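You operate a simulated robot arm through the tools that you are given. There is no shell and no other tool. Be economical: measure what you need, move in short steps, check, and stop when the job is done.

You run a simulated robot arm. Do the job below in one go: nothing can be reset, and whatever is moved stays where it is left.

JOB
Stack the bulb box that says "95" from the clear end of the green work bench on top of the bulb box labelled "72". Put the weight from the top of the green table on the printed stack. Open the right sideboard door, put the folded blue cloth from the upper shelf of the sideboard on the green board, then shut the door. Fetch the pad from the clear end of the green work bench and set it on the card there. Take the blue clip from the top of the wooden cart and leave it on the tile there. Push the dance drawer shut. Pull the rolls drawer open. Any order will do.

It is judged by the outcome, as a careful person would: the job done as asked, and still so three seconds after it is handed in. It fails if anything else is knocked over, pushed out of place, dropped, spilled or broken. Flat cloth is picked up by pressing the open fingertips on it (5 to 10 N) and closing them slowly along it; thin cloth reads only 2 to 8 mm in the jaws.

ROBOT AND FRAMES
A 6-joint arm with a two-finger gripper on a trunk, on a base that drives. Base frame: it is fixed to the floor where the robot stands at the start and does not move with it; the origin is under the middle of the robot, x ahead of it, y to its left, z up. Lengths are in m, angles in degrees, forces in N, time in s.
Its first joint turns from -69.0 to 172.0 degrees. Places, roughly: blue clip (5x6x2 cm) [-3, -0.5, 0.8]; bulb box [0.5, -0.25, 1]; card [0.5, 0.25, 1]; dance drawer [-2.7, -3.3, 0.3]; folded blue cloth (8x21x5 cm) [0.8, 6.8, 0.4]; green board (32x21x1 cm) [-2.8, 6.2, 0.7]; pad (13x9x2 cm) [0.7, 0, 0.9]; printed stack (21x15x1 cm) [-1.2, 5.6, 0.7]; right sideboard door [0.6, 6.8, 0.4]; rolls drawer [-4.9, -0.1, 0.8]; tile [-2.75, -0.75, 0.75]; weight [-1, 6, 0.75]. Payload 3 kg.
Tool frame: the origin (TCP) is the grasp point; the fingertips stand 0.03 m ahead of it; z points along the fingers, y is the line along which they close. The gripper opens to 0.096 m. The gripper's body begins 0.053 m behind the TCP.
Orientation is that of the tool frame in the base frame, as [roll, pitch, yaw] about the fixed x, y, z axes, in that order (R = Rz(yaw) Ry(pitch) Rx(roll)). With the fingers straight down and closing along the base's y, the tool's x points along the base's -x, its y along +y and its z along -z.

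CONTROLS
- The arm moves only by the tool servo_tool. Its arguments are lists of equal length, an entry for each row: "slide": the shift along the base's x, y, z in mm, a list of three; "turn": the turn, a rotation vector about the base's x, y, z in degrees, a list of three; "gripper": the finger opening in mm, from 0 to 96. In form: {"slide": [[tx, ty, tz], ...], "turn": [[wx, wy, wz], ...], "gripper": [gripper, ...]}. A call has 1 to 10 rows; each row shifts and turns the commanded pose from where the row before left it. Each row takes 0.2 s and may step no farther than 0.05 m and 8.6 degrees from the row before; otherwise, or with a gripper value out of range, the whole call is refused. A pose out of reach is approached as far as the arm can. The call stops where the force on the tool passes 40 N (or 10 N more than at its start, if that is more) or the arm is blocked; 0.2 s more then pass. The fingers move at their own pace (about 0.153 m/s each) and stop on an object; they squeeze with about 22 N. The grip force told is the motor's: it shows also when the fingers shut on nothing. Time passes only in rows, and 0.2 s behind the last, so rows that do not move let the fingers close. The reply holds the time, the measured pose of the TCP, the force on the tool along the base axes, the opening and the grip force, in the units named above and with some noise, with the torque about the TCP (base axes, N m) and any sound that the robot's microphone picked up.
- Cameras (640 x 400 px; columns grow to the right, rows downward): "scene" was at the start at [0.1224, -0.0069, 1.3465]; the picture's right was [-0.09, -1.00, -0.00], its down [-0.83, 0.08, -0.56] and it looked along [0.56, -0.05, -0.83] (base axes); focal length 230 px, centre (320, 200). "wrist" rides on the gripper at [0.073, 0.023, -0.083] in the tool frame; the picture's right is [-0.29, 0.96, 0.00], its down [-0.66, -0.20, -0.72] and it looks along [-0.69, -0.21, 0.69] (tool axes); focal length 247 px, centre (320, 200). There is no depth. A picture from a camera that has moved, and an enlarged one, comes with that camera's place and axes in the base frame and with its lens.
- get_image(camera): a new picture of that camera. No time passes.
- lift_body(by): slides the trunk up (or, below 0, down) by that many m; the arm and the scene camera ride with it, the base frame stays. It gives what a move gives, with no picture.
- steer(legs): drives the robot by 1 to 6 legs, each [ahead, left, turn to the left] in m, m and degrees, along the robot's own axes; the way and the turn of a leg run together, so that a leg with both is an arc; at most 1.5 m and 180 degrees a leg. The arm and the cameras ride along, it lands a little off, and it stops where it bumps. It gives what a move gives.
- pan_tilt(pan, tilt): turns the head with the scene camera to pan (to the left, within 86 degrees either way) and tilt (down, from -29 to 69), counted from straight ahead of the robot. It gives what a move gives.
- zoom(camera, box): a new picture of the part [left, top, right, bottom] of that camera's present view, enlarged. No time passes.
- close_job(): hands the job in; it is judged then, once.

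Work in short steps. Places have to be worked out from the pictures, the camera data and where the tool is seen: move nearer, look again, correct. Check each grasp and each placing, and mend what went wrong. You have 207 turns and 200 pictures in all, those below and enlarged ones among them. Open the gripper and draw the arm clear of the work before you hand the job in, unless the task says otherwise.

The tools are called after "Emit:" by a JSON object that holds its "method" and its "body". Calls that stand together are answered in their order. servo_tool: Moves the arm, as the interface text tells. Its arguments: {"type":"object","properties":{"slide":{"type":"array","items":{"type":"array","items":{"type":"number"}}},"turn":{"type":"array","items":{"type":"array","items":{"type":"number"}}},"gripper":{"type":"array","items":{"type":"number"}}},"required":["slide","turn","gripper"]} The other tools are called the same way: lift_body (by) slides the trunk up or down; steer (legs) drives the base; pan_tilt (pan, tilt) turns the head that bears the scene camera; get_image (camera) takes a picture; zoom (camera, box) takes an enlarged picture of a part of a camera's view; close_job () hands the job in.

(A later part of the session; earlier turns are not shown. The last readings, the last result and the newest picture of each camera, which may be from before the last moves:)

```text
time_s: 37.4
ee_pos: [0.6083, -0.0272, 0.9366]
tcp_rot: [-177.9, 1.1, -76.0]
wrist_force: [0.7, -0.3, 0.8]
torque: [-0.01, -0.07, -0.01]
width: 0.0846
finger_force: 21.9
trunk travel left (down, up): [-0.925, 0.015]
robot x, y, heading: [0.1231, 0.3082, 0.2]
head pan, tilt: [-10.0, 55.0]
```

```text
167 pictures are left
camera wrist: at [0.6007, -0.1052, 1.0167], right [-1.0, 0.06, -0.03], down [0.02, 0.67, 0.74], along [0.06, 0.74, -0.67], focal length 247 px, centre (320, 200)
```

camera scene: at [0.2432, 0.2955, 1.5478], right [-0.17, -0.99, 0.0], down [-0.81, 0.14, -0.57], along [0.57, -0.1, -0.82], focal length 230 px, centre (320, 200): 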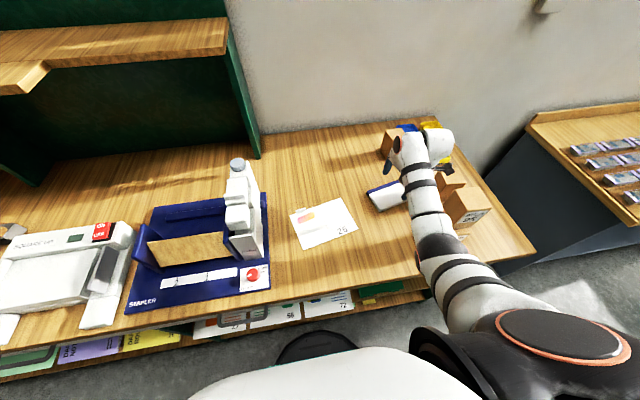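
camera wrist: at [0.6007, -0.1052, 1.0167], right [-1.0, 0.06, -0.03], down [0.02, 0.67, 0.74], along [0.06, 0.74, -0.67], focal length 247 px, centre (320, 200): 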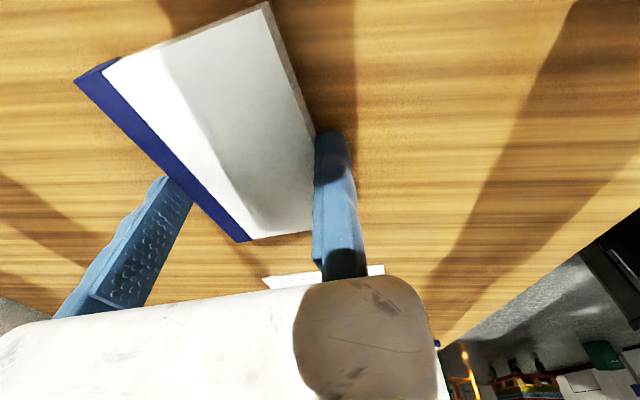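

Gripped at 85 mm. I lift 5 cm, then drive left to carry it over to the card.

Emit:
{"method": "servo_tool", "body": {"slide": [[0, 0, 10], [0, 0, 20], [0, 0, 20], [-16, 0, 5], [-16, 0, 0], [-16, 0, 0]], "turn": [[0, 0, 0], [0, 0, 0], [0, 0, 0], [0, 0, -1], [0, 0, -1], [0, 0, -1]], "gripper": [66, 66, 66, 66, 66, 66]}}

Emit:
{"method": "steer", "body": {"legs": [[0, 0.249, 0]]}}

Emit:
{"method": "pan_tilt", "body": {"pan": -15, "tilt": 55}}

Emit:
{"method": "get_image", "body": {"camera": "scene"}}

Emit:
{"method": "get_image", "body": {"camera": "wrist"}}

```text
time_s: 38.8
ee_pos: [0.5602, -0.0255, 0.9893]
tcp_rot: [-177.8, 1.1, -79.1]
wrist_force: [-0.4, -0.4, -1.1]
torque: [-0.03, 0.05, 0.02]
width: 0.0845
finger_force: 22.4
trunk travel left (down, up): [-0.925, 0.015]
robot x, y, heading: [0.1188, 0.3111, -0.0]
head pan, tilt: [-10.0, 55.0]
```

```text
time_s: 40.6
ee_pos: [0.5607, 0.2181, 0.9891]
tcp_rot: [-177.9, 1.1, -79.1]
wrist_force: [-0.2, -1.2, -1.4]
torque: [0.01, 0.08, 0.0]
width: 0.0847
finger_force: 22.2
trunk travel left (down, up): [-0.925, 0.015]
robot x, y, heading: [0.1203, 0.5527, 0.2]
head pan, tilt: [-10.0, 55.0]
```

```text
time_s: 41.2
ee_pos: [0.5611, 0.2194, 0.9897]
tcp_rot: [-177.8, 1.0, -78.9]
wrist_force: [0.2, 0.8, -1.5]
torque: [-0.01, 0.08, 0.03]
width: 0.0847
finger_force: 21.9
trunk travel left (down, up): [-0.925, 0.015]
robot x, y, heading: [0.119, 0.5504, 0.2]
head pan, tilt: [-15.0, 55.0]
```

```text
166 pictures are left
camera scene: at [0.2416, 0.5352, 1.5478], right [-0.26, -0.97, 0.0], down [-0.79, 0.21, -0.57], along [0.55, -0.15, -0.82], focal length 230 px, centre (320, 200)
```

scene: 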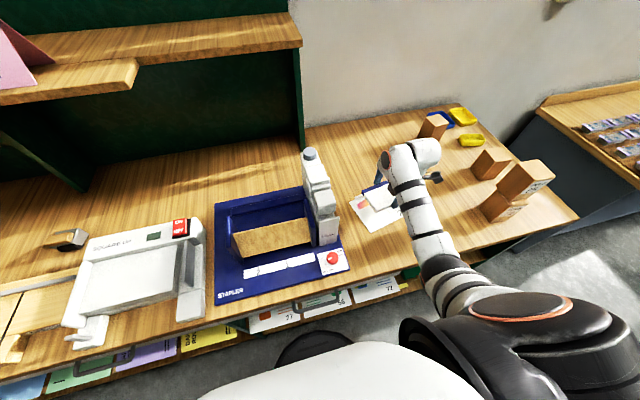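

```text
165 pictures are left
camera wrist: at [0.5481, 0.141, 1.0703], right [-0.99, 0.11, -0.03], down [0.05, 0.67, 0.74], along [0.1, 0.74, -0.67], focal length 247 px, centre (320, 200)
```

wrist: 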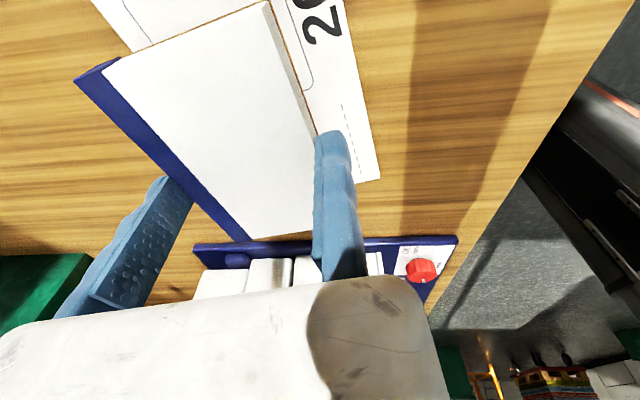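

The pad is centred at about (0.602, 0.226) over the card's centre (0.607, 0.228). I nudge 5 mm and lower until contact.

Emit:
{"method": "servo_tool", "body": {"slide": [[5, 2, -15], [0, 0, -15], [0, 0, -10], [0, 0, -6], [0, 0, -3], [0, 0, -2]], "turn": [[0, 0, 0], [0, 0, 0], [0, 0, 0], [0, 0, 0], [0, 0, 0], [0, 0, 0]], "gripper": [66, 66, 66, 66, 66, 66]}}

Emit:
{"method": "servo_tool", "body": {"slide": [[0, 0, -1], [0, 0, -1]], "turn": [[0, 0, 0], [0, 0, 0]], "gripper": [66, 66]}}

Emit:
{"method": "get_image", "body": {"camera": "wrist"}}

```text
time_s: 42.6
ee_pos: [0.5666, 0.221, 0.9386]
tcp_rot: [-177.9, 1.0, -79.0]
wrist_force: [0.4, -1.9, 6.9]
torque: [0.14, 0.12, 0.02]
width: 0.0848
finger_force: 22.0
trunk travel left (down, up): [-0.925, 0.015]
robot x, y, heading: [0.1195, 0.5542, 0.1]
head pan, tilt: [-15.0, 55.0]
```

```text
time_s: 43.2
ee_pos: [0.5656, 0.2219, 0.937]
tcp_rot: [-177.7, 1.0, -79.0]
wrist_force: [4.0, -2.4, 14.6]
torque: [0.3, -0.31, -0.12]
width: 0.0846
finger_force: 22.0
trunk travel left (down, up): [-0.925, 0.015]
robot x, y, heading: [0.1186, 0.5525, 0.3]
head pan, tilt: [-15.0, 55.0]
```

```text
164 pictures are left
camera wrist: at [0.5533, 0.1434, 1.0191], right [-0.99, 0.11, -0.03], down [0.05, 0.67, 0.74], along [0.1, 0.73, -0.67], focal length 247 px, centre (320, 200)
```

wrist: 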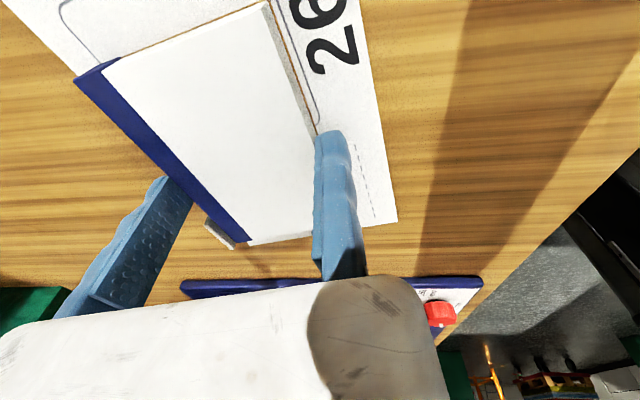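

The pad is resting on the card (14 N contact) and centred within its edges. I open, ease the fixed finger 3 mm away, and lift clear.

Emit:
{"method": "servo_tool", "body": {"slide": [[0, 0, 1], [0, 0, 0], [-4, -1, 0], [0, 0, 15], [0, 0, 25], [0, 0, 30], [0, 0, 20]], "turn": [[0, 0, 0], [0, 0, 0], [0, 0, 0], [0, 0, 0], [0, 0, 0], [0, 0, 0], [0, 0, 0]], "gripper": [96, 96, 96, 96, 96, 96, 96]}}

Emit:
{"method": "get_image", "body": {"camera": "wrist"}}

```text
time_s: 44.8
ee_pos: [0.5628, 0.22, 1.0273]
tcp_rot: [-177.9, 1.0, -79.1]
wrist_force: [-0.9, -0.3, 0.2]
torque: [0.03, 0.02, 0.0]
width: 0.096
finger_force: 0.0
trunk travel left (down, up): [-0.925, 0.015]
robot x, y, heading: [0.1218, 0.554, 0.0]
head pan, tilt: [-15.0, 55.0]
```

```text
163 pictures are left
camera wrist: at [0.5505, 0.142, 1.1089], right [-0.99, 0.11, -0.03], down [0.05, 0.67, 0.74], along [0.1, 0.74, -0.67], focal length 247 px, centre (320, 200)
```

wrist: 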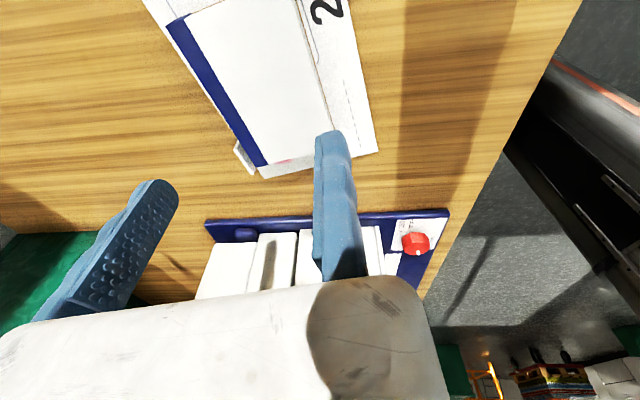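

The pad is on the card. I back away from the bench, then bring the arm in for driving and check the bench from afar.

Emit:
{"method": "steer", "body": {"legs": [[-0.45, 0, 0]]}}

Emit:
{"method": "servo_tool", "body": {"slide": [[-25, -10, -10], [-25, -10, -10], [-25, -10, -10], [-25, -10, -10], [-25, -5, -10], [-25, 0, -10], [-25, 0, -10], [-25, 0, -10]], "turn": [[0, 0, -8], [0, 0, -8], [0, 0, -8], [0, 0, -8], [0, 0, -8], [0, 0, -8], [0, 0, -8], [0, 0, -8]], "gripper": [96, 96, 96, 96, 96, 96, 96, 96]}}

Emit:
{"method": "pan_tilt", "body": {"pan": -20, "tilt": 35}}

Emit:
{"method": "get_image", "body": {"camera": "scene"}}

```text
time_s: 47.6
ee_pos: [0.1091, 0.2162, 1.0272]
tcp_rot: [-177.9, 1.2, -79.6]
wrist_force: [0.7, -0.4, -0.4]
torque: [-0.02, 0.0, -0.03]
width: 0.096
finger_force: 0.0
trunk travel left (down, up): [-0.925, 0.015]
robot x, y, heading: [-0.3307, 0.5531, -0.5]
head pan, tilt: [-15.0, 55.0]
```

```text
time_s: 49.4
ee_pos: [-0.0903, 0.2226, 0.9347]
tcp_rot: [-177.7, 1.1, -140.6]
wrist_force: [-0.1, 0.2, 0.3]
torque: [-0.01, -0.02, 0.02]
width: 0.096
finger_force: 0.0
out of reach, approached as far as the arm can: row 6, 7, 8
trunk travel left (down, up): [-0.925, 0.015]
robot x, y, heading: [-0.3322, 0.5523, -0.2]
head pan, tilt: [-15.0, 55.0]
```

```text
time_s: 50.2
ee_pos: [-0.0881, 0.2213, 0.9354]
tcp_rot: [-177.9, 1.1, -140.5]
wrist_force: [0.1, 0.0, 0.2]
torque: [0.0, 0.02, -0.05]
width: 0.0961
finger_force: 0.0
trunk travel left (down, up): [-0.925, 0.015]
robot x, y, heading: [-0.3312, 0.5517, -0.3]
head pan, tilt: [-20.0, 35.0]
```

```text
162 pictures are left
camera scene: at [-0.1965, 0.5228, 1.576], right [-0.35, -0.94, 0.0], down [-0.54, 0.2, -0.82], along [0.77, -0.28, -0.57], focal length 230 px, centre (320, 200)
```

scene: 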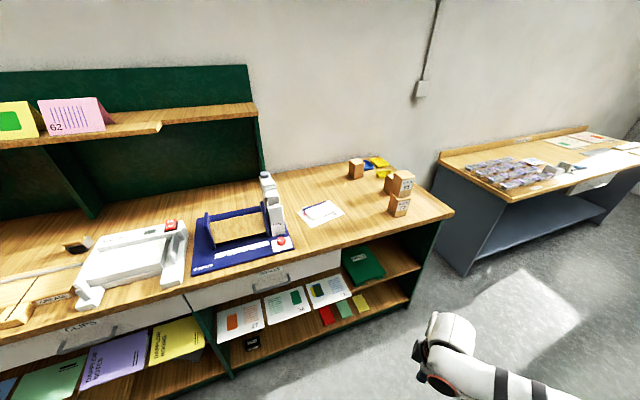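

The bench looks right. Now I turn around to face the cart area at about (−3, −0.5) and look.

Emit:
{"method": "steer", "body": {"legs": [[-0.2, 0, 0], [0, 0, 180]]}}

Emit:
{"method": "pan_tilt", "body": {"pan": 20, "tilt": 20}}

Emit:
{"method": "get_image", "body": {"camera": "scene"}}

Emit:
{"method": "pan_tilt", "body": {"pan": -70, "tilt": 20}}

Emit:
{"method": "get_image", "body": {"camera": "scene"}}

```text
time_s: 59.2
ee_pos: [-0.7833, 0.8753, 0.9358]
tcp_rot: [-177.9, 1.0, 42.7]
wrist_force: [-0.2, -0.1, -0.5]
torque: [-0.03, 0.01, -0.01]
width: 0.096
finger_force: 0.0
trunk travel left (down, up): [-0.925, 0.015]
robot x, y, heading: [-0.5217, 0.5529, -177.3]
head pan, tilt: [-20.0, 35.0]
```

```text
time_s: 60.3
ee_pos: [-0.7845, 0.875, 0.9339]
tcp_rot: [-177.9, 1.0, 42.6]
wrist_force: [0.3, -0.6, 0.2]
torque: [0.04, -0.01, 0.01]
width: 0.0961
finger_force: 0.0
trunk travel left (down, up): [-0.925, 0.015]
robot x, y, heading: [-0.5196, 0.5511, -177.3]
head pan, tilt: [20.0, 20.0]
```

```text
161 pictures are left
camera scene: at [-0.6566, 0.5173, 1.5999], right [-0.39, 0.92, 0.0], down [0.32, 0.13, -0.94], along [-0.87, -0.36, -0.34], focal length 230 px, centre (320, 200)
```

scene: 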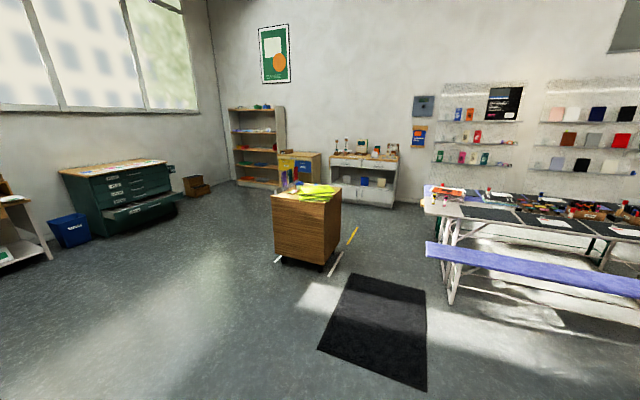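

```text
time_s: 61.9
ee_pos: [-0.7845, 0.8752, 0.9355]
tcp_rot: [-177.9, 1.1, 42.6]
wrist_force: [0.2, 0.3, -0.4]
torque: [0.03, -0.02, -0.02]
width: 0.096
finger_force: 0.1
trunk travel left (down, up): [-0.925, 0.015]
robot x, y, heading: [-0.5212, 0.5559, -177.4]
head pan, tilt: [-70.0, 20.0]
```

```text
160 pictures are left
camera scene: at [-0.6067, 0.639, 1.5999], right [0.92, 0.39, 0.0], down [0.13, -0.32, -0.94], along [-0.36, 0.87, -0.34], focal length 230 px, centre (320, 200)
```

scene: 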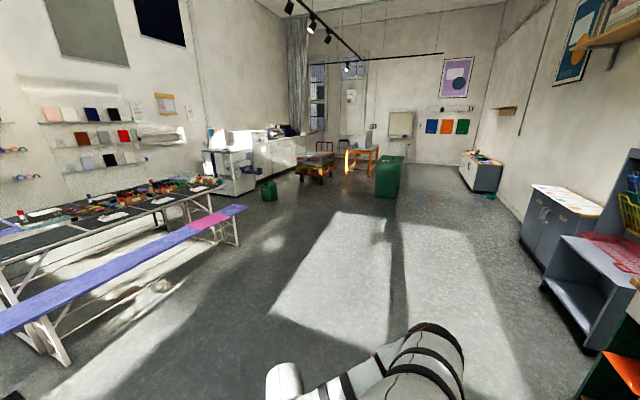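

The wooden cart stands ahead, the green flat file with an open drawer is to the left, and a white cabinet is behind the cart. I zoom in on these.

Emit:
{"method": "pan_tilt", "body": {"pan": 20, "tilt": 20}}

Emit:
{"method": "zoom", "body": {"camera": "scene", "box": [220, 130, 420, 280]}}

Emit:
{"method": "zoom", "body": {"camera": "scene", "box": [40, 140, 220, 260]}}

```text
time_s: 63.6
ee_pos: [-0.784, 0.8756, 0.9348]
tcp_rot: [-178.0, 1.0, 42.8]
wrist_force: [-0.3, 0.3, -0.1]
torque: [-0.02, 0.04, -0.01]
width: 0.096
finger_force: 0.1
trunk travel left (down, up): [-0.925, 0.015]
robot x, y, heading: [-0.5219, 0.5536, -177.3]
head pan, tilt: [20.0, 20.0]
```

```text
2.67 times, centred on (320, 205) of scene
camera zoom: at [-0.6566, 0.5173, 1.6], right [-0.39, 0.92, 0.0], down [0.32, 0.13, -0.94], along [-0.87, -0.36, -0.34], focal length 612 px, centre (320, 187)
```

zoom: 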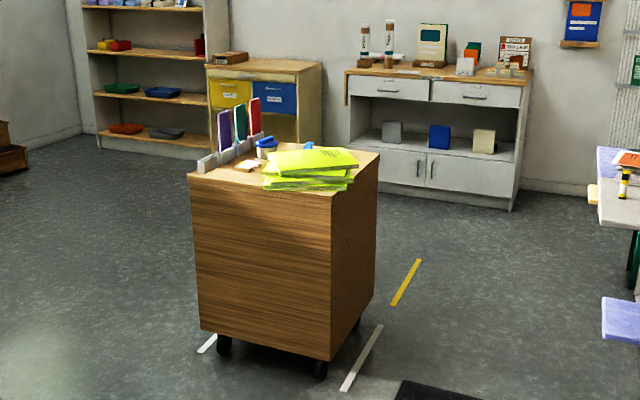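

```text
3.33 times, centred on (130, 200) of scene
camera zoom: at [-0.6566, 0.5173, 1.6], right [-0.39, 0.92, 0.0], down [0.32, 0.13, -0.94], along [-0.87, -0.36, -0.34], focal length 765 px, centre (953, 200)
```

zoom: 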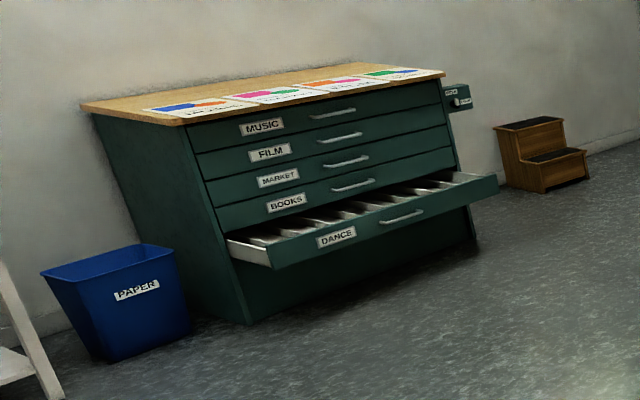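

The blue clip is near (−3.2, −0.6) behind the magazines, and the tan tile is near (−2.89, −0.76). The cart top spans about x −3.31..−2.71, y −0.93..−0.28. I sidestep the mat and drive up in front of the cart for a better look.

Emit:
{"method": "steer", "body": {"legs": [[0, 1.2, 0], [1.4, 0, -2.7]]}}

Emit:
{"method": "pan_tilt", "body": {"pan": 0, "tilt": 40}}

Emit:
{"method": "get_image", "body": {"camera": "scene"}}

```text
time_s: 76.2
ee_pos: [-2.1335, -0.2442, 0.9353]
tcp_rot: [-177.8, 1.1, 36.5]
wrist_force: [-0.6, -0.2, -0.3]
torque: [0.02, -0.02, -0.01]
width: 0.0958
finger_force: 0.0
trunk travel left (down, up): [-0.925, 0.015]
robot x, y, heading: [-1.9086, -0.5886, 176.9]
head pan, tilt: [20.0, 20.0]
```

```text
time_s: 77.1
ee_pos: [-2.1336, -0.2434, 0.9352]
tcp_rot: [-177.8, 1.0, 36.4]
wrist_force: [-0.3, 0.1, 0.6]
torque: [0.03, 0.0, -0.04]
width: 0.096
finger_force: 0.0
trunk travel left (down, up): [-0.925, 0.015]
robot x, y, heading: [-1.9106, -0.5893, 176.3]
head pan, tilt: [0.0, 40.0]
```

```text
157 pictures are left
camera scene: at [-2.0413, -0.5822, 1.5686], right [0.06, 1.0, 0.0], down [0.64, -0.04, -0.77], along [-0.77, 0.04, -0.64], focal length 230 px, centre (320, 200)
```

scene: 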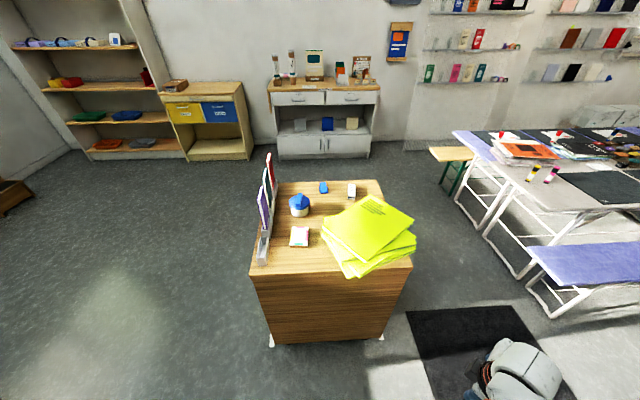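

Emit:
{"method": "zoom", "body": {"camera": "scene", "box": [240, 150, 432, 290]}}

Emit:
{"method": "zoom", "body": {"camera": "scene", "box": [250, 40, 400, 170]}}

```text
2.86 times, centred on (336, 220) of scene
camera zoom: at [-2.0413, -0.5822, 1.5686], right [0.06, 1.0, 0.0], down [0.64, -0.04, -0.77], along [-0.77, 0.04, -0.64], focal length 656 px, centre (274, 143)
```

zoom: 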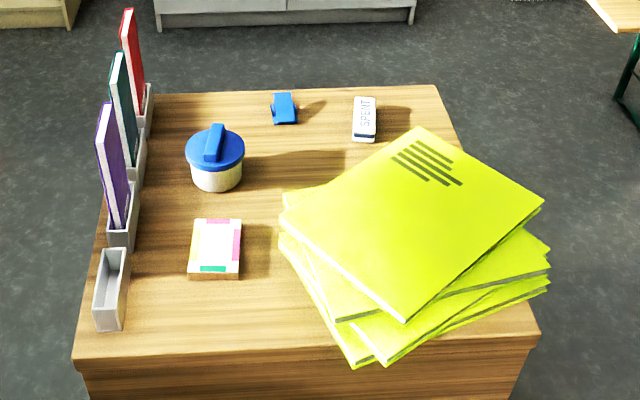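

```text
3.08 times, centred on (325, 105) of scene
camera zoom: at [-2.0413, -0.5822, 1.5686], right [0.06, 1.0, 0.0], down [0.64, -0.04, -0.77], along [-0.77, 0.04, -0.64], focal length 706 px, centre (305, 492)
```

zoom: 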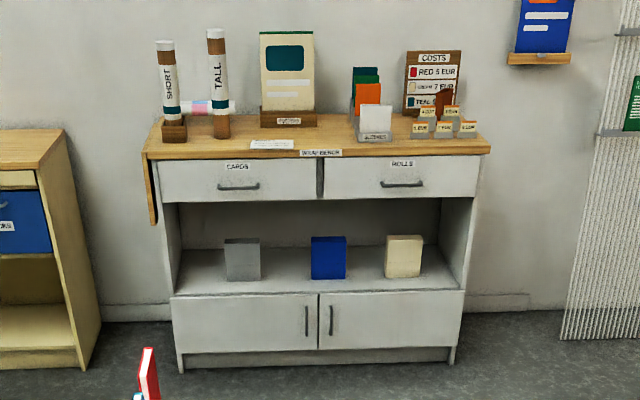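

The clip is at about (−2.98, −0.52), near the cart's back edge, so it is best reached from behind. The tile (coloured square) is at about (−2.66, −0.63), near the front. The rolls drawer is on the white cabinet further back, so I go around the cart's open −y side toward it first.

Emit:
{"method": "steer", "body": {"legs": [[0, 1.15, 3.5], [1.5, 0, 0], [0.4, 0, 0]]}}

Emit:
{"method": "pan_tilt", "body": {"pan": -45, "tilt": 30}}

Emit:
{"method": "get_image", "body": {"camera": "scene"}}

```text
time_s: 92.0
ee_pos: [-4.0595, -1.436, 0.9355]
tcp_rot: [-177.8, 1.0, 40.3]
wrist_force: [-0.2, 0.9, -0.2]
torque: [0.01, -0.01, 0.03]
width: 0.0961
finger_force: 0.1
trunk travel left (down, up): [-0.925, 0.015]
robot x, y, heading: [-3.813, -1.7659, -179.5]
head pan, tilt: [0.0, 40.0]
```

```text
time_s: 93.1
ee_pos: [-4.0594, -1.4355, 0.9355]
tcp_rot: [-177.9, 1.0, 40.3]
wrist_force: [0.0, -0.1, 0.4]
torque: [-0.01, -0.02, 0.01]
width: 0.096
finger_force: 0.0
trunk travel left (down, up): [-0.925, 0.015]
robot x, y, heading: [-3.8111, -1.7635, -179.4]
head pan, tilt: [-45.0, 30.0]
```

```text
154 pictures are left
camera scene: at [-3.9242, -1.7024, 1.5839], right [0.7, 0.71, 0.0], down [0.36, -0.35, -0.87], along [-0.62, 0.61, -0.5], focal length 230 px, centre (320, 200)
```

scene: 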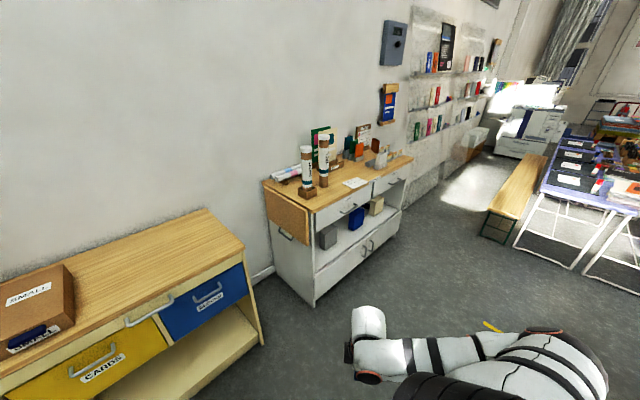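

The ROLLS handle triangulates to about (−4.74, −0.07, 0.78). I sidestep right to line the arm up with it, still well back from the cabinet.

Emit:
{"method": "steer", "body": {"legs": [[0, -1.4, -0.5], [0.1, 0, 0]]}}

Emit:
{"method": "lift_body", "body": {"by": -0.2}}

Emit:
{"method": "pan_tilt", "body": {"pan": -10, "tilt": 35}}

Emit:
{"method": "get_image", "body": {"camera": "scene"}}

```text
time_s: 100.9
ee_pos: [-4.1187, -0.0158, 0.9357]
tcp_rot: [-177.9, 1.0, 37.4]
wrist_force: [0.3, 0.0, -0.3]
torque: [0.03, 0.0, 0.0]
width: 0.0959
finger_force: 0.0
trunk travel left (down, up): [-0.925, 0.015]
robot x, y, heading: [-3.8924, -0.3585, 177.8]
head pan, tilt: [-45.0, 30.0]
```

```text
time_s: 103.0
ee_pos: [-4.1188, -0.0148, 0.7356]
tcp_rot: [-177.8, 1.1, 37.4]
wrist_force: [0.0, -0.2, 0.5]
torque: [0.02, 0.0, 0.01]
width: 0.096
finger_force: 0.1
trunk travel left (down, up): [-0.725, 0.215]
robot x, y, heading: [-3.885, -0.3576, 177.5]
head pan, tilt: [-45.0, 30.0]
```

```text
time_s: 104.1
ee_pos: [-4.1191, -0.0151, 0.7354]
tcp_rot: [-177.8, 1.0, 37.4]
wrist_force: [-0.7, 0.4, -0.3]
torque: [0.0, 0.0, 0.0]
width: 0.0962
finger_force: 0.1
trunk travel left (down, up): [-0.725, 0.215]
robot x, y, heading: [-3.8891, -0.3561, 177.3]
head pan, tilt: [-10.0, 35.0]
```

```text
153 pictures are left
camera scene: at [-4.0222, -0.3356, 1.3761], right [0.22, 0.98, 0.0], down [0.56, -0.12, -0.82], along [-0.8, 0.18, -0.57], focal length 230 px, centre (320, 200)
```

scene: 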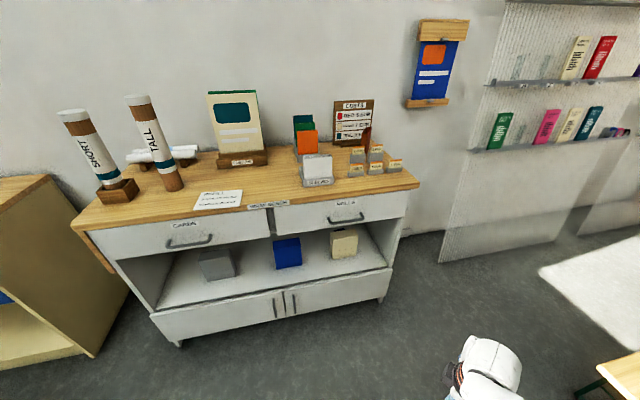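

The handle is confirmed at about (−4.72, −0.073, 0.775). I turn the tool horizontal toward the cabinet with the jaws opening vertically, in two stages, staying about 40 cm short of it.

Emit:
{"method": "servo_tool", "body": {"slide": [[-10, 0, 8], [-10, 0, 8], [-10, 0, 8], [-10, 0, 8], [-10, 0, 8], [-10, 0, 8], [-10, 0, 8]], "turn": [[0, 0, 7.5], [0, 0, 7.5], [0, 0, 7.5], [0, 0, 7.5], [0, 0, 7.5], [0, 0, 7.5], [0, 0, 7.5]], "gripper": [96, 96, 96, 96, 96, 96, 96]}}

Emit:
{"method": "servo_tool", "body": {"slide": [[-10, -5, 0], [-10, -5, 0], [-10, -5, 0], [-10, -5, 0], [-10, -5, 0], [-10, -5, 0]], "turn": [[0, 7.5, 0], [0, 7.5, 0], [0, 7.5, 0], [0, 7.5, 0], [0, 7.5, 0], [0, 7.5, 0]], "gripper": [96, 96, 96, 96, 96, 96]}}

Emit:
{"method": "servo_tool", "body": {"slide": [[-10, -5, 0], [-10, -5, 0], [-10, -5, 0], [-10, -5, 0], [-10, -5, 0], [-10, -5, 0]], "turn": [[0, 7.5, 0], [0, 7.5, 0], [0, 7.5, 0], [0, 7.5, 0], [0, 7.5, 0], [0, 7.5, 0]], "gripper": [96, 96, 96, 96, 96, 96]}}

Emit:
{"method": "get_image", "body": {"camera": "wrist"}}

Emit:
{"method": "get_image", "body": {"camera": "scene"}}

```text
time_s: 105.7
ee_pos: [-4.1897, -0.0157, 0.7895]
tcp_rot: [-178.0, 1.1, 90.1]
wrist_force: [0.3, -0.6, 0.1]
torque: [0.0, -0.01, 0.0]
width: 0.0959
finger_force: 0.0
trunk travel left (down, up): [-0.725, 0.215]
robot x, y, heading: [-3.8889, -0.3558, 177.6]
head pan, tilt: [-10.0, 35.0]
```

```text
time_s: 107.1
ee_pos: [-4.2507, -0.0443, 0.7899]
tcp_rot: [-132.9, 0.7, 90.6]
wrist_force: [-0.8, -0.3, 0.6]
torque: [-0.03, 0.01, 0.01]
width: 0.0962
finger_force: 0.1
trunk travel left (down, up): [-0.725, 0.215]
robot x, y, heading: [-3.8905, -0.3568, 177.7]
head pan, tilt: [-10.0, 35.0]
```

```text
time_s: 108.5
ee_pos: [-4.3095, -0.0894, 0.7921]
tcp_rot: [-88.0, -0.1, 91.1]
wrist_force: [-0.5, 0.4, 0.1]
torque: [-0.01, 0.0, -0.01]
width: 0.0958
finger_force: 0.1
out of reach, approached as far as the arm can: row 4
trunk travel left (down, up): [-0.725, 0.215]
robot x, y, heading: [-3.8832, -0.3581, 177.6]
head pan, tilt: [-10.0, 35.0]
```

```text
152 pictures are left
camera wrist: at [-4.2294, -0.0141, 0.7661], right [-0.03, -0.29, -0.96], down [0.74, -0.65, 0.18], along [-0.67, -0.7, 0.24], focal length 247 px, centre (320, 200)
```

wrist: 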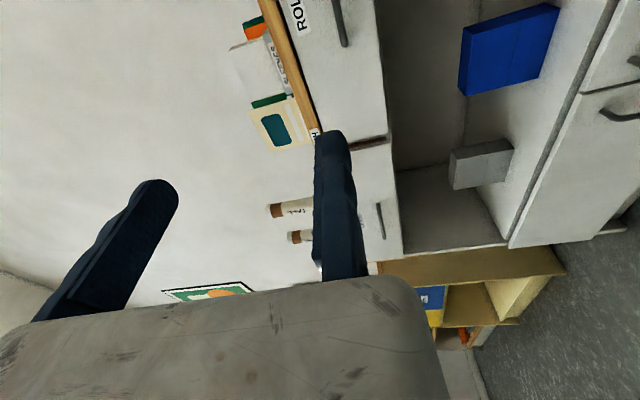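

```text
151 pictures are left
camera scene: at [-4.023, -0.3363, 1.376], right [0.21, 0.98, 0.0], down [0.56, -0.12, -0.82], along [-0.8, 0.18, -0.57], focal length 230 px, centre (320, 200)
```

scene: 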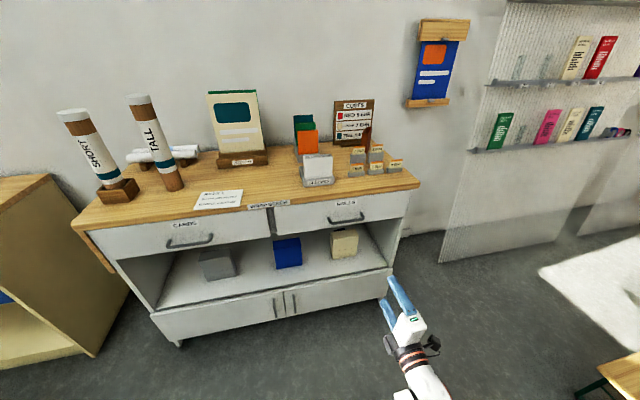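

The tool is horizontal with jaws vertical. The handle reads at z ≈ 0.78. I set a 50 mm opening, lower so the fixed (lower) finger is just below the bar, and drive 0.33 m closer.

Emit:
{"method": "servo_tool", "body": {"slide": [[0, 3, -10], [0, 3, -14], [0, 3, 0]], "turn": [[0, 0, 0], [0, 0, 0], [0, 0, 0]], "gripper": [50, 50, 50]}}

Emit:
{"method": "steer", "body": {"legs": [[0.32, 0, 0]]}}

Emit:
{"method": "get_image", "body": {"camera": "wrist"}}

Emit:
{"method": "pan_tilt", "body": {"pan": -30, "tilt": 50}}

Emit:
{"method": "get_image", "body": {"camera": "scene"}}

```text
time_s: 109.3
ee_pos: [-4.3084, -0.0796, 0.7692]
tcp_rot: [-87.9, 0.1, 91.0]
wrist_force: [-0.4, -0.3, 0.0]
torque: [-0.01, 0.01, -0.01]
width: 0.0499
finger_force: 0.0
trunk travel left (down, up): [-0.725, 0.215]
robot x, y, heading: [-3.8886, -0.3606, 177.5]
head pan, tilt: [-10.0, 35.0]
```

```text
time_s: 111.4
ee_pos: [-4.6245, -0.0629, 0.7691]
tcp_rot: [-88.0, 0.1, 90.6]
wrist_force: [0.5, 0.2, 0.7]
torque: [0.0, 0.0, 0.01]
width: 0.0501
finger_force: 0.1
trunk travel left (down, up): [-0.725, 0.215]
robot x, y, heading: [-4.203, -0.3423, 177.1]
head pan, tilt: [-10.0, 35.0]
```

```text
150 pictures are left
camera wrist: at [-4.5439, 0.0125, 0.743], right [-0.03, -0.3, -0.95], down [0.74, -0.65, 0.18], along [-0.68, -0.7, 0.24], focal length 247 px, centre (320, 200)
```

wrist: 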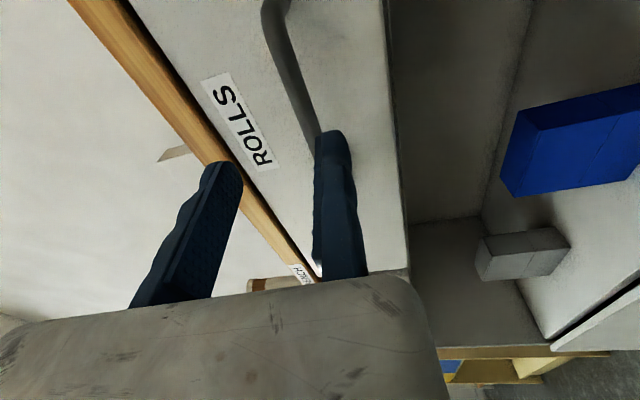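

```text
time_s: 112.2
ee_pos: [-4.6242, -0.0614, 0.7696]
tcp_rot: [-87.9, 0.0, 90.7]
wrist_force: [-0.5, -0.8, -0.5]
torque: [-0.01, 0.0, -0.04]
width: 0.05
finger_force: 0.1
trunk travel left (down, up): [-0.725, 0.215]
robot x, y, heading: [-4.2043, -0.3421, 177.1]
head pan, tilt: [-30.0, 50.0]
```

```text
149 pictures are left
camera scene: at [-4.3179, -0.2983, 1.3544], right [0.54, 0.84, 0.0], down [0.64, -0.41, -0.64], along [-0.54, 0.35, -0.77], focal length 230 px, centre (320, 200)
```

scene: 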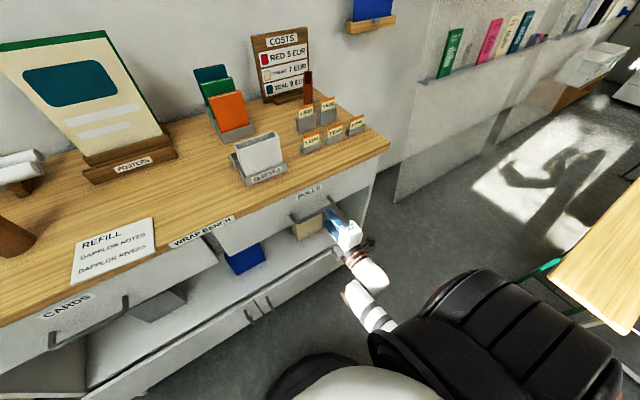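

The bar lies between the two fingers (z ≈ 0.784). I advance slowly 75 mm, watching for contact.

Emit:
{"method": "servo_tool", "body": {"slide": [[-20, 0, 0], [-20, 0, 0], [-15, 0, 0], [-10, 0, 0], [-10, 0, 0]], "turn": [[0, 0, 0], [0, 0, 0], [0, 0, 0], [0, 0, 0], [0, 0, 0]], "gripper": [50, 50, 50, 50, 50]}}

Emit:
{"method": "get_image", "body": {"camera": "wrist"}}

Emit:
{"method": "zoom", "body": {"camera": "scene", "box": [220, 150, 420, 290]}}

```text
time_s: 113.4
ee_pos: [-4.6937, -0.0623, 0.7687]
tcp_rot: [-87.9, 0.1, 90.5]
wrist_force: [26.3, -4.9, 0.1]
torque: [0.01, -0.25, -0.02]
width: 0.0502
finger_force: 0.0
trunk travel left (down, up): [-0.725, 0.215]
robot x, y, heading: [-4.2049, -0.3429, 177.1]
head pan, tilt: [-30.0, 50.0]
```

```text
148 pictures are left
camera wrist: at [-4.6138, 0.0129, 0.7433], right [-0.03, -0.3, -0.95], down [0.74, -0.65, 0.18], along [-0.68, -0.7, 0.24], focal length 247 px, centre (320, 200)
```

wrist: 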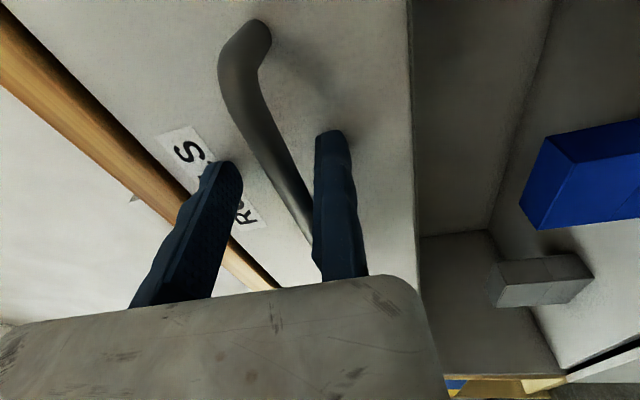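

```text
2.86 times, centred on (320, 220) of scene
camera zoom: at [-4.3116, -0.2991, 1.3549], right [0.54, 0.84, 0.0], down [0.64, -0.42, -0.65], along [-0.54, 0.35, -0.76], focal length 656 px, centre (320, 143)
```

zoom: 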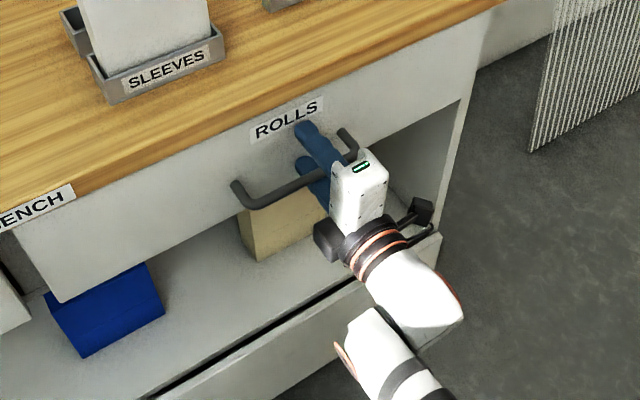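

The tips are touching the drawer front, with the bar between the fingers. I back off 4 mm and close on the bar.

Emit:
{"method": "servo_tool", "body": {"slide": [[5, 0, 0], [0, 0, 0], [0, 0, 0], [0, 0, 0]], "turn": [[0, 0, 0], [0, 0, 0], [0, 0, 0], [0, 0, 0]], "gripper": [50, 30, 5, 5]}}

```text
time_s: 114.4
ee_pos: [-4.6944, -0.0613, 0.7735]
tcp_rot: [-87.3, -0.1, 90.6]
wrist_force: [-0.5, 5.4, 18.5]
torque: [-0.07, -0.09, 0.35]
width: 0.0114
finger_force: 44.5
trunk travel left (down, up): [-0.725, 0.215]
robot x, y, heading: [-4.2049, -0.3425, 177.1]
head pan, tilt: [-30.0, 50.0]
```

The bar is gripped (11 mm). I relieve the vertical load and drive back 0.25 m to pull the drawer open.

Emit:
{"method": "servo_tool", "body": {"slide": [[0, 0, 4], [0, 0, 3]], "turn": [[0, 0, 0], [0, 0, 0]], "gripper": [5, 5]}}

Emit:
{"method": "steer", "body": {"legs": [[-0.25, -0.012, 0]]}}

Emit:
{"method": "get_image", "body": {"camera": "scene"}}

```text
time_s: 115.0
ee_pos: [-4.6942, -0.0614, 0.7733]
tcp_rot: [-88.4, 0.2, 90.5]
wrist_force: [0.8, 0.7, -4.0]
torque: [0.29, 0.06, -0.1]
width: 0.0117
finger_force: 45.2
trunk travel left (down, up): [-0.725, 0.215]
robot x, y, heading: [-4.2079, -0.346, 177.2]
head pan, tilt: [-30.0, 50.0]
```

```text
time_s: 116.8
ee_pos: [-4.4544, -0.0605, 0.7735]
tcp_rot: [-88.2, 0.3, 90.8]
wrist_force: [-0.1, 3.6, -23.6]
torque: [0.27, 0.17, -0.53]
width: 0.0116
finger_force: 44.4
trunk travel left (down, up): [-0.725, 0.215]
robot x, y, heading: [-3.9633, -0.3448, 177.5]
head pan, tilt: [-30.0, 50.0]
```

```text
146 pictures are left
camera scene: at [-4.0789, -0.295, 1.3538], right [0.54, 0.84, 0.0], down [0.65, -0.41, -0.64], along [-0.54, 0.34, -0.77], focal length 230 px, centre (320, 200)
```

scene: 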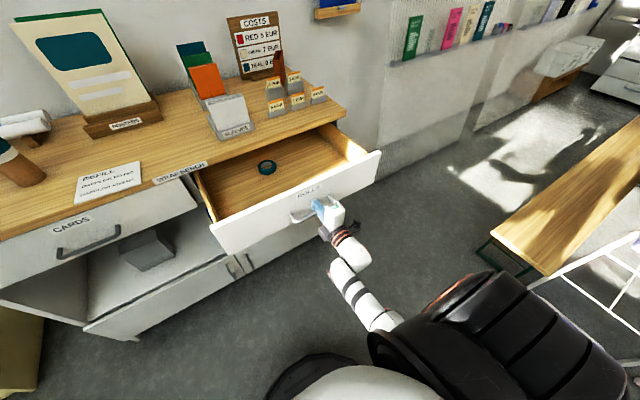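

It is opening well, about 24 cm so far. I pull a bit more with the arm, which stops on force, in case it isn't fully open.

Emit:
{"method": "servo_tool", "body": {"slide": [[15, 0, 2], [15, 0, 1], [15, 0, 0], [15, 0, 0], [15, 0, 0]], "turn": [[0, 0, 0], [0, 0, 0], [0, 0, 0], [0, 0, 0], [0, 0, 0]], "gripper": [5, 5, 5, 5, 5]}}

Emit:
{"method": "get_image", "body": {"camera": "scene"}}

```text
time_s: 118.0
ee_pos: [-4.378, -0.0605, 0.7726]
tcp_rot: [-89.6, 0.1, 90.5]
wrist_force: [1.0, -1.5, -16.1]
torque: [0.3, -0.1, 0.53]
width: 0.0114
finger_force: 45.1
trunk travel left (down, up): [-0.725, 0.215]
robot x, y, heading: [-3.9614, -0.3419, 177.3]
head pan, tilt: [-30.0, 50.0]
stopped in row 5: the force on the tool passed its limit at 42 N (the readings are from after the stop); the commanded pose is now the measured one
```

```text
145 pictures are left
camera scene: at [-4.0746, -0.2971, 1.3548], right [0.54, 0.84, 0.0], down [0.65, -0.41, -0.64], along [-0.54, 0.35, -0.77], focal length 230 px, centre (320, 200)
```

scene: 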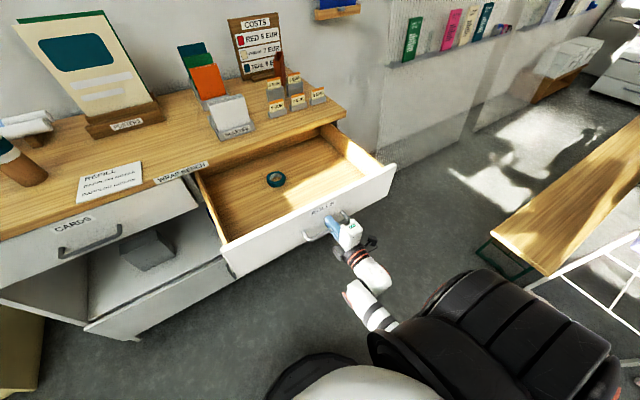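

The drawer has reached its stop, about 32 cm out. I release and back out straight.

Emit:
{"method": "servo_tool", "body": {"slide": [[0, 0, 0], [0, 0, -2], [0, 0, 0], [15, 0, 0], [20, 0, 0]], "turn": [[0, 0, 0], [0, 0, 0], [0, 0, 0], [0, 0, 0], [0, 0, 0]], "gripper": [30, 50, 50, 50, 50]}}

Emit:
{"method": "steer", "body": {"legs": [[-0.15, 0, 0]]}}

Emit:
{"method": "get_image", "body": {"camera": "scene"}}

```text
time_s: 119.2
ee_pos: [-4.3465, -0.0609, 0.7725]
tcp_rot: [-89.1, 0.2, 90.7]
wrist_force: [-4.2, -0.7, -9.3]
torque: [0.1, -0.17, -0.05]
width: 0.0501
finger_force: 0.1
trunk travel left (down, up): [-0.725, 0.215]
robot x, y, heading: [-3.9607, -0.3442, 177.0]
head pan, tilt: [-30.0, 50.0]
```

```text
time_s: 120.6
ee_pos: [-4.1922, -0.0694, 0.7737]
tcp_rot: [-88.9, 0.1, 90.7]
wrist_force: [0.8, -0.6, 0.8]
torque: [-0.04, -0.01, 0.02]
width: 0.0496
finger_force: 0.1
trunk travel left (down, up): [-0.725, 0.215]
robot x, y, heading: [-3.8055, -0.352, 177.4]
head pan, tilt: [-30.0, 50.0]
```

```text
144 pictures are left
camera scene: at [-3.9222, -0.3054, 1.3544], right [0.54, 0.84, 0.0], down [0.65, -0.41, -0.64], along [-0.54, 0.35, -0.77], focal length 230 px, centre (320, 200)
```

scene: 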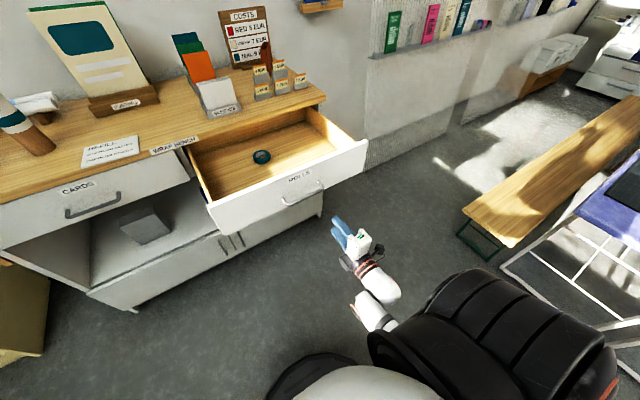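

The rolls drawer is open. Now I restore the tool to pointing down in its default yaw, and raise the trunk so it clears the cart top.

Emit:
{"method": "servo_tool", "body": {"slide": [[0, 0, 5], [0, 0, 5], [0, 0, 5], [0, 0, 5], [0, 0, 5], [0, 0, 5], [0, 0, 0], [0, 0, 0], [0, 0, 0], [0, 0, 0]], "turn": [[0, -8, 0], [0, -8, 0], [0, -8, 0], [0, -8, 0], [0, -8, 0], [0, -8, 0], [0, -8, 0], [0, -8, 0], [0, -8, 0], [0, -8, 0]], "gripper": [90, 90, 90, 90, 90, 90, 90, 90, 90, 90]}}

Emit:
{"method": "servo_tool", "body": {"slide": [[0, 0, 0], [0, 0, 0], [0, 0, 0], [0, 0, 0], [0, 0, 0], [0, 0, 0], [0, 0, 0], [0, 0, 0], [0, 0, 0], [0, 0, 0]], "turn": [[0, -8, 0], [0, 0, -8], [0, 0, -8], [0, 0, -8], [0, 0, -8], [0, 0, -8], [0, 0, -8], [0, 0, -8], [0, 0, -8], [0, 0, -8]], "gripper": [90, 90, 90, 90, 90, 90, 90, 90, 90, 90]}}

Emit:
{"method": "lift_body", "body": {"by": 0.2}}

Emit:
{"method": "steer", "body": {"legs": [[-0.12, 0, 0], [0, 0, 180]]}}

Emit:
{"method": "pan_tilt", "body": {"pan": -20, "tilt": 50}}

Emit:
{"method": "get_image", "body": {"camera": "scene"}}

```text
time_s: 122.8
ee_pos: [-4.1935, -0.0769, 0.8007]
tcp_rot: [-169.3, 0.7, 89.9]
wrist_force: [0.6, -0.6, 0.0]
torque: [0.01, 0.0, -0.03]
width: 0.0903
finger_force: 0.1
out of reach, approached as far as the arm can: row 2
trunk travel left (down, up): [-0.725, 0.215]
robot x, y, heading: [-3.8105, -0.3517, 177.5]
head pan, tilt: [-30.0, 50.0]
```

```text
time_s: 125.0
ee_pos: [-4.1935, -0.0773, 0.802]
tcp_rot: [-176.9, 0.7, 17.7]
wrist_force: [-0.1, 0.8, 1.0]
torque: [0.05, -0.01, 0.01]
width: 0.09
finger_force: 0.2
trunk travel left (down, up): [-0.725, 0.215]
robot x, y, heading: [-3.8094, -0.3485, 177.5]
head pan, tilt: [-30.0, 50.0]
```

```text
time_s: 127.1
ee_pos: [-4.1946, -0.0763, 1.001]
tcp_rot: [-176.9, 0.8, 17.9]
wrist_force: [0.1, 0.1, 0.5]
torque: [-0.03, 0.01, 0.0]
width: 0.0901
finger_force: 0.0
trunk travel left (down, up): [-0.925, 0.015]
robot x, y, heading: [-3.8092, -0.3512, 177.5]
head pan, tilt: [-30.0, 50.0]
```

```text
time_s: 136.0
ee_pos: [-3.2807, -0.5821, 1.0022]
tcp_rot: [-176.8, 0.8, -155.7]
wrist_force: [-0.7, -0.5, 0.4]
torque: [0.03, -0.01, 0.02]
width: 0.0899
finger_force: 0.1
trunk travel left (down, up): [-0.925, 0.015]
robot x, y, heading: [-3.6945, -0.3549, 3.8]
head pan, tilt: [-30.0, 50.0]
```

```text
time_s: 136.7
ee_pos: [-3.2797, -0.5825, 1.0014]
tcp_rot: [-176.9, 0.7, -155.6]
wrist_force: [-0.7, -0.3, -0.8]
torque: [0.0, 0.03, -0.01]
width: 0.0901
finger_force: 0.0
trunk travel left (down, up): [-0.925, 0.015]
robot x, y, heading: [-3.69, -0.353, 3.8]
head pan, tilt: [-20.0, 50.0]
```

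```text
143 pictures are left
camera scene: at [-3.5663, -0.373, 1.5544], right [-0.28, -0.96, 0.0], down [-0.74, 0.21, -0.64], along [0.62, -0.18, -0.77], focal length 230 px, centre (320, 200)
```

scene: 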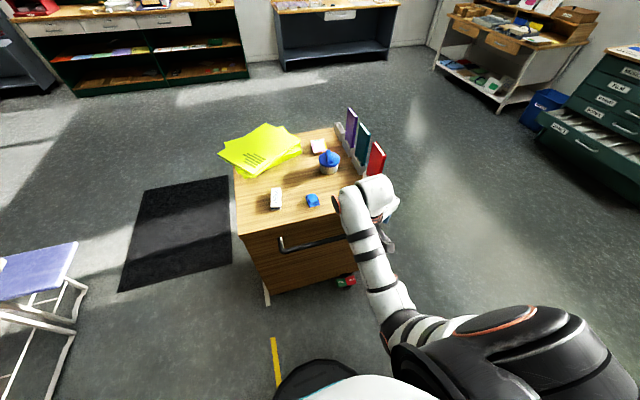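

The clip triangulates to about (−3.0, −0.51), top z ≈ 0.86, with the cart top ≈ 0.845. The cart has a push bar on this side, so I keep the base back. I zoom to see how the clip lies, then line up.

Emit:
{"method": "zoom", "body": {"camera": "scene", "box": [230, 120, 390, 240]}}

Emit:
{"method": "steer", "body": {"legs": [[0, 0.17, -3.8], [0.2, 0, 0]]}}

Emit:
{"method": "get_image", "body": {"camera": "wrist"}}

```text
3.33 times, centred on (310, 180) of scene
camera zoom: at [-3.5663, -0.373, 1.5544], right [-0.28, -0.96, 0.0], down [-0.74, 0.21, -0.64], along [0.62, -0.18, -0.77], focal length 765 px, centre (353, 267)
```

zoom: 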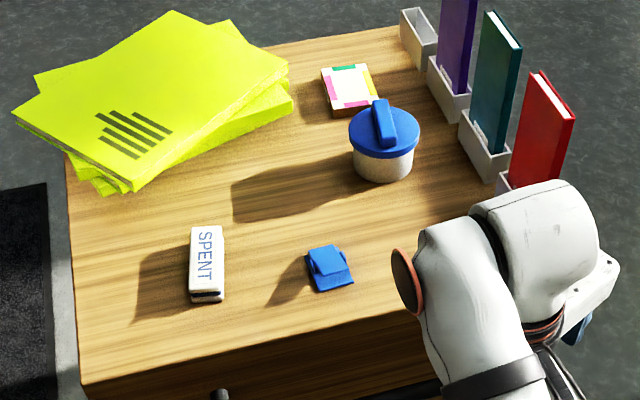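

```text
time_s: 139.4
ee_pos: [-3.0967, -0.4429, 1.0023]
tcp_rot: [-177.0, 0.8, -159.5]
wrist_force: [-0.3, -1.1, 0.0]
torque: [-0.03, -0.01, 0.02]
width: 0.09
finger_force: 0.1
trunk travel left (down, up): [-0.925, 0.015]
robot x, y, heading: [-3.4908, -0.1914, 0.2]
head pan, tilt: [-20.0, 50.0]
```

```text
141 pictures are left
camera wrist: at [-3.1769, -0.4441, 1.0833], right [-0.06, 1.0, -0.05], down [0.67, 0.07, 0.74], along [0.74, 0.01, -0.67], focal length 247 px, centre (320, 200)
```

wrist: 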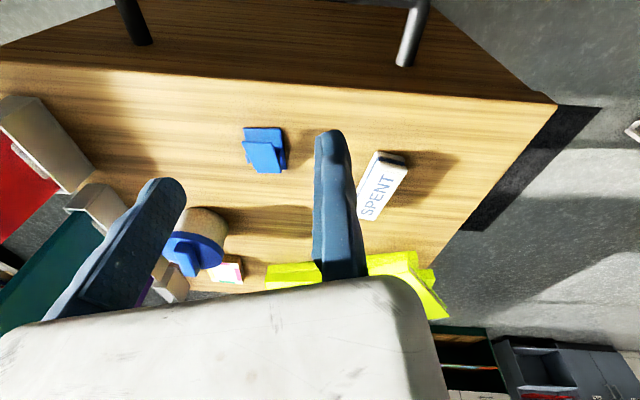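

The clip spans y −0.532 to −0.484 at x ≈ −3.006 and is square to the cart. I square the tool, move above it with a 78 mm opening, and recheck before descending.

Emit:
{"method": "servo_tool", "body": {"slide": [[30, -10, -10], [30, -10, -20], [31, -9, -20], [0, 0, -10]], "turn": [[0, 0, -7], [0, 0, -7], [0, 0, -6.5], [0, 0, 0]], "gripper": [78, 78, 78, 78]}}

Emit:
{"method": "get_image", "body": {"camera": "wrist"}}

```text
time_s: 140.4
ee_pos: [-3.007, -0.4738, 0.9436]
tcp_rot: [-176.8, 0.9, 179.9]
wrist_force: [-1.0, 0.0, 0.2]
torque: [-0.01, 0.02, 0.0]
width: 0.0779
finger_force: 0.0
trunk travel left (down, up): [-0.925, 0.015]
robot x, y, heading: [-3.4954, -0.1855, -0.1]
head pan, tilt: [-20.0, 50.0]
```

```text
140 pictures are left
camera wrist: at [-3.0811, -0.446, 1.0231], right [0.3, 0.95, -0.05], down [0.65, -0.16, 0.74], along [0.7, -0.25, -0.67], focal length 247 px, centre (320, 200)
```

wrist: 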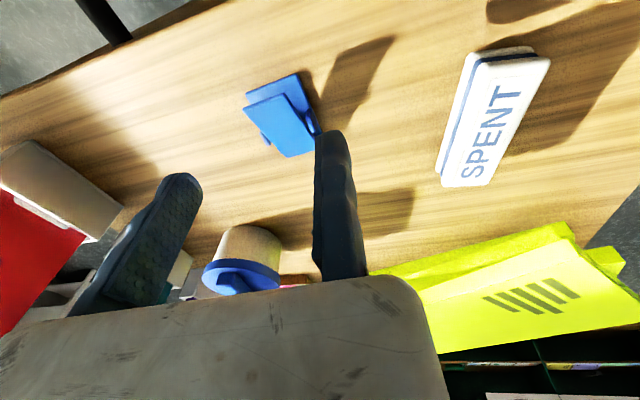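

The geometry is confirmed (clip edge at y ≈ −0.484, TCP at −0.474). I descend to just above the cart top and close.

Emit:
{"method": "servo_tool", "body": {"slide": [[0, 0, -20], [0, 0, -20], [0, 0, -12], [0, 0, -6], [0, 0, -4], [0, 0, 0]], "turn": [[0, 0, 0], [0, 0, 0], [0, 0, 0], [0, 0, 0], [0, 0, 0], [0, 0, 0]], "gripper": [78, 78, 78, 78, 78, 78]}}

Emit:
{"method": "get_image", "body": {"camera": "wrist"}}

```text
time_s: 141.8
ee_pos: [-3.0059, -0.4714, 0.8782]
tcp_rot: [-176.9, 0.7, 180.0]
wrist_force: [-0.4, -0.4, -0.1]
torque: [0.0, -0.02, -0.02]
width: 0.078
finger_force: 0.0
trunk travel left (down, up): [-0.925, 0.015]
robot x, y, heading: [-3.4875, -0.1843, -0.2]
head pan, tilt: [-20.0, 50.0]
```

```text
139 pictures are left
camera wrist: at [-3.0812, -0.4447, 0.9603], right [0.29, 0.95, -0.05], down [0.65, -0.16, 0.74], along [0.7, -0.25, -0.67], focal length 247 px, centre (320, 200)
```

wrist: 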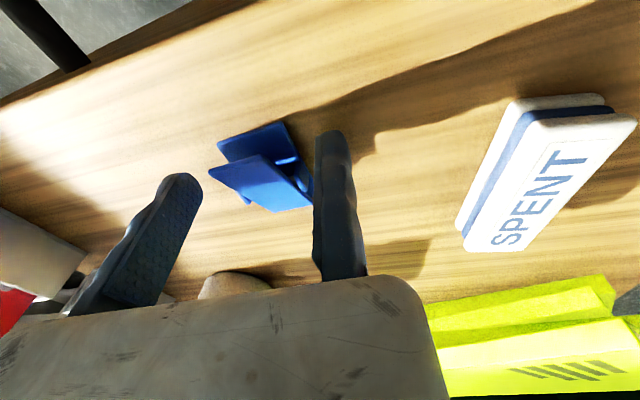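

The tips are at z ≈ 0.848. I feel for the surface in 2 mm steps so the grip is low enough.

Emit:
{"method": "servo_tool", "body": {"slide": [[0, 0, -2], [0, 0, -2], [0, 0, -2], [0, 0, -2]], "turn": [[0, 0, 0], [0, 0, 0], [0, 0, 0], [0, 0, 0]], "gripper": [78, 78, 78, 78]}}

```text
time_s: 142.8
ee_pos: [-3.0046, -0.4737, 0.8724]
tcp_rot: [-177.0, 0.8, 180.0]
wrist_force: [0.5, -0.1, 0.5]
torque: [0.0, -0.02, 0.01]
width: 0.0781
finger_force: 0.0
trunk travel left (down, up): [-0.925, 0.015]
robot x, y, heading: [-3.489, -0.191, -0.1]
head pan, tilt: [-20.0, 50.0]
```

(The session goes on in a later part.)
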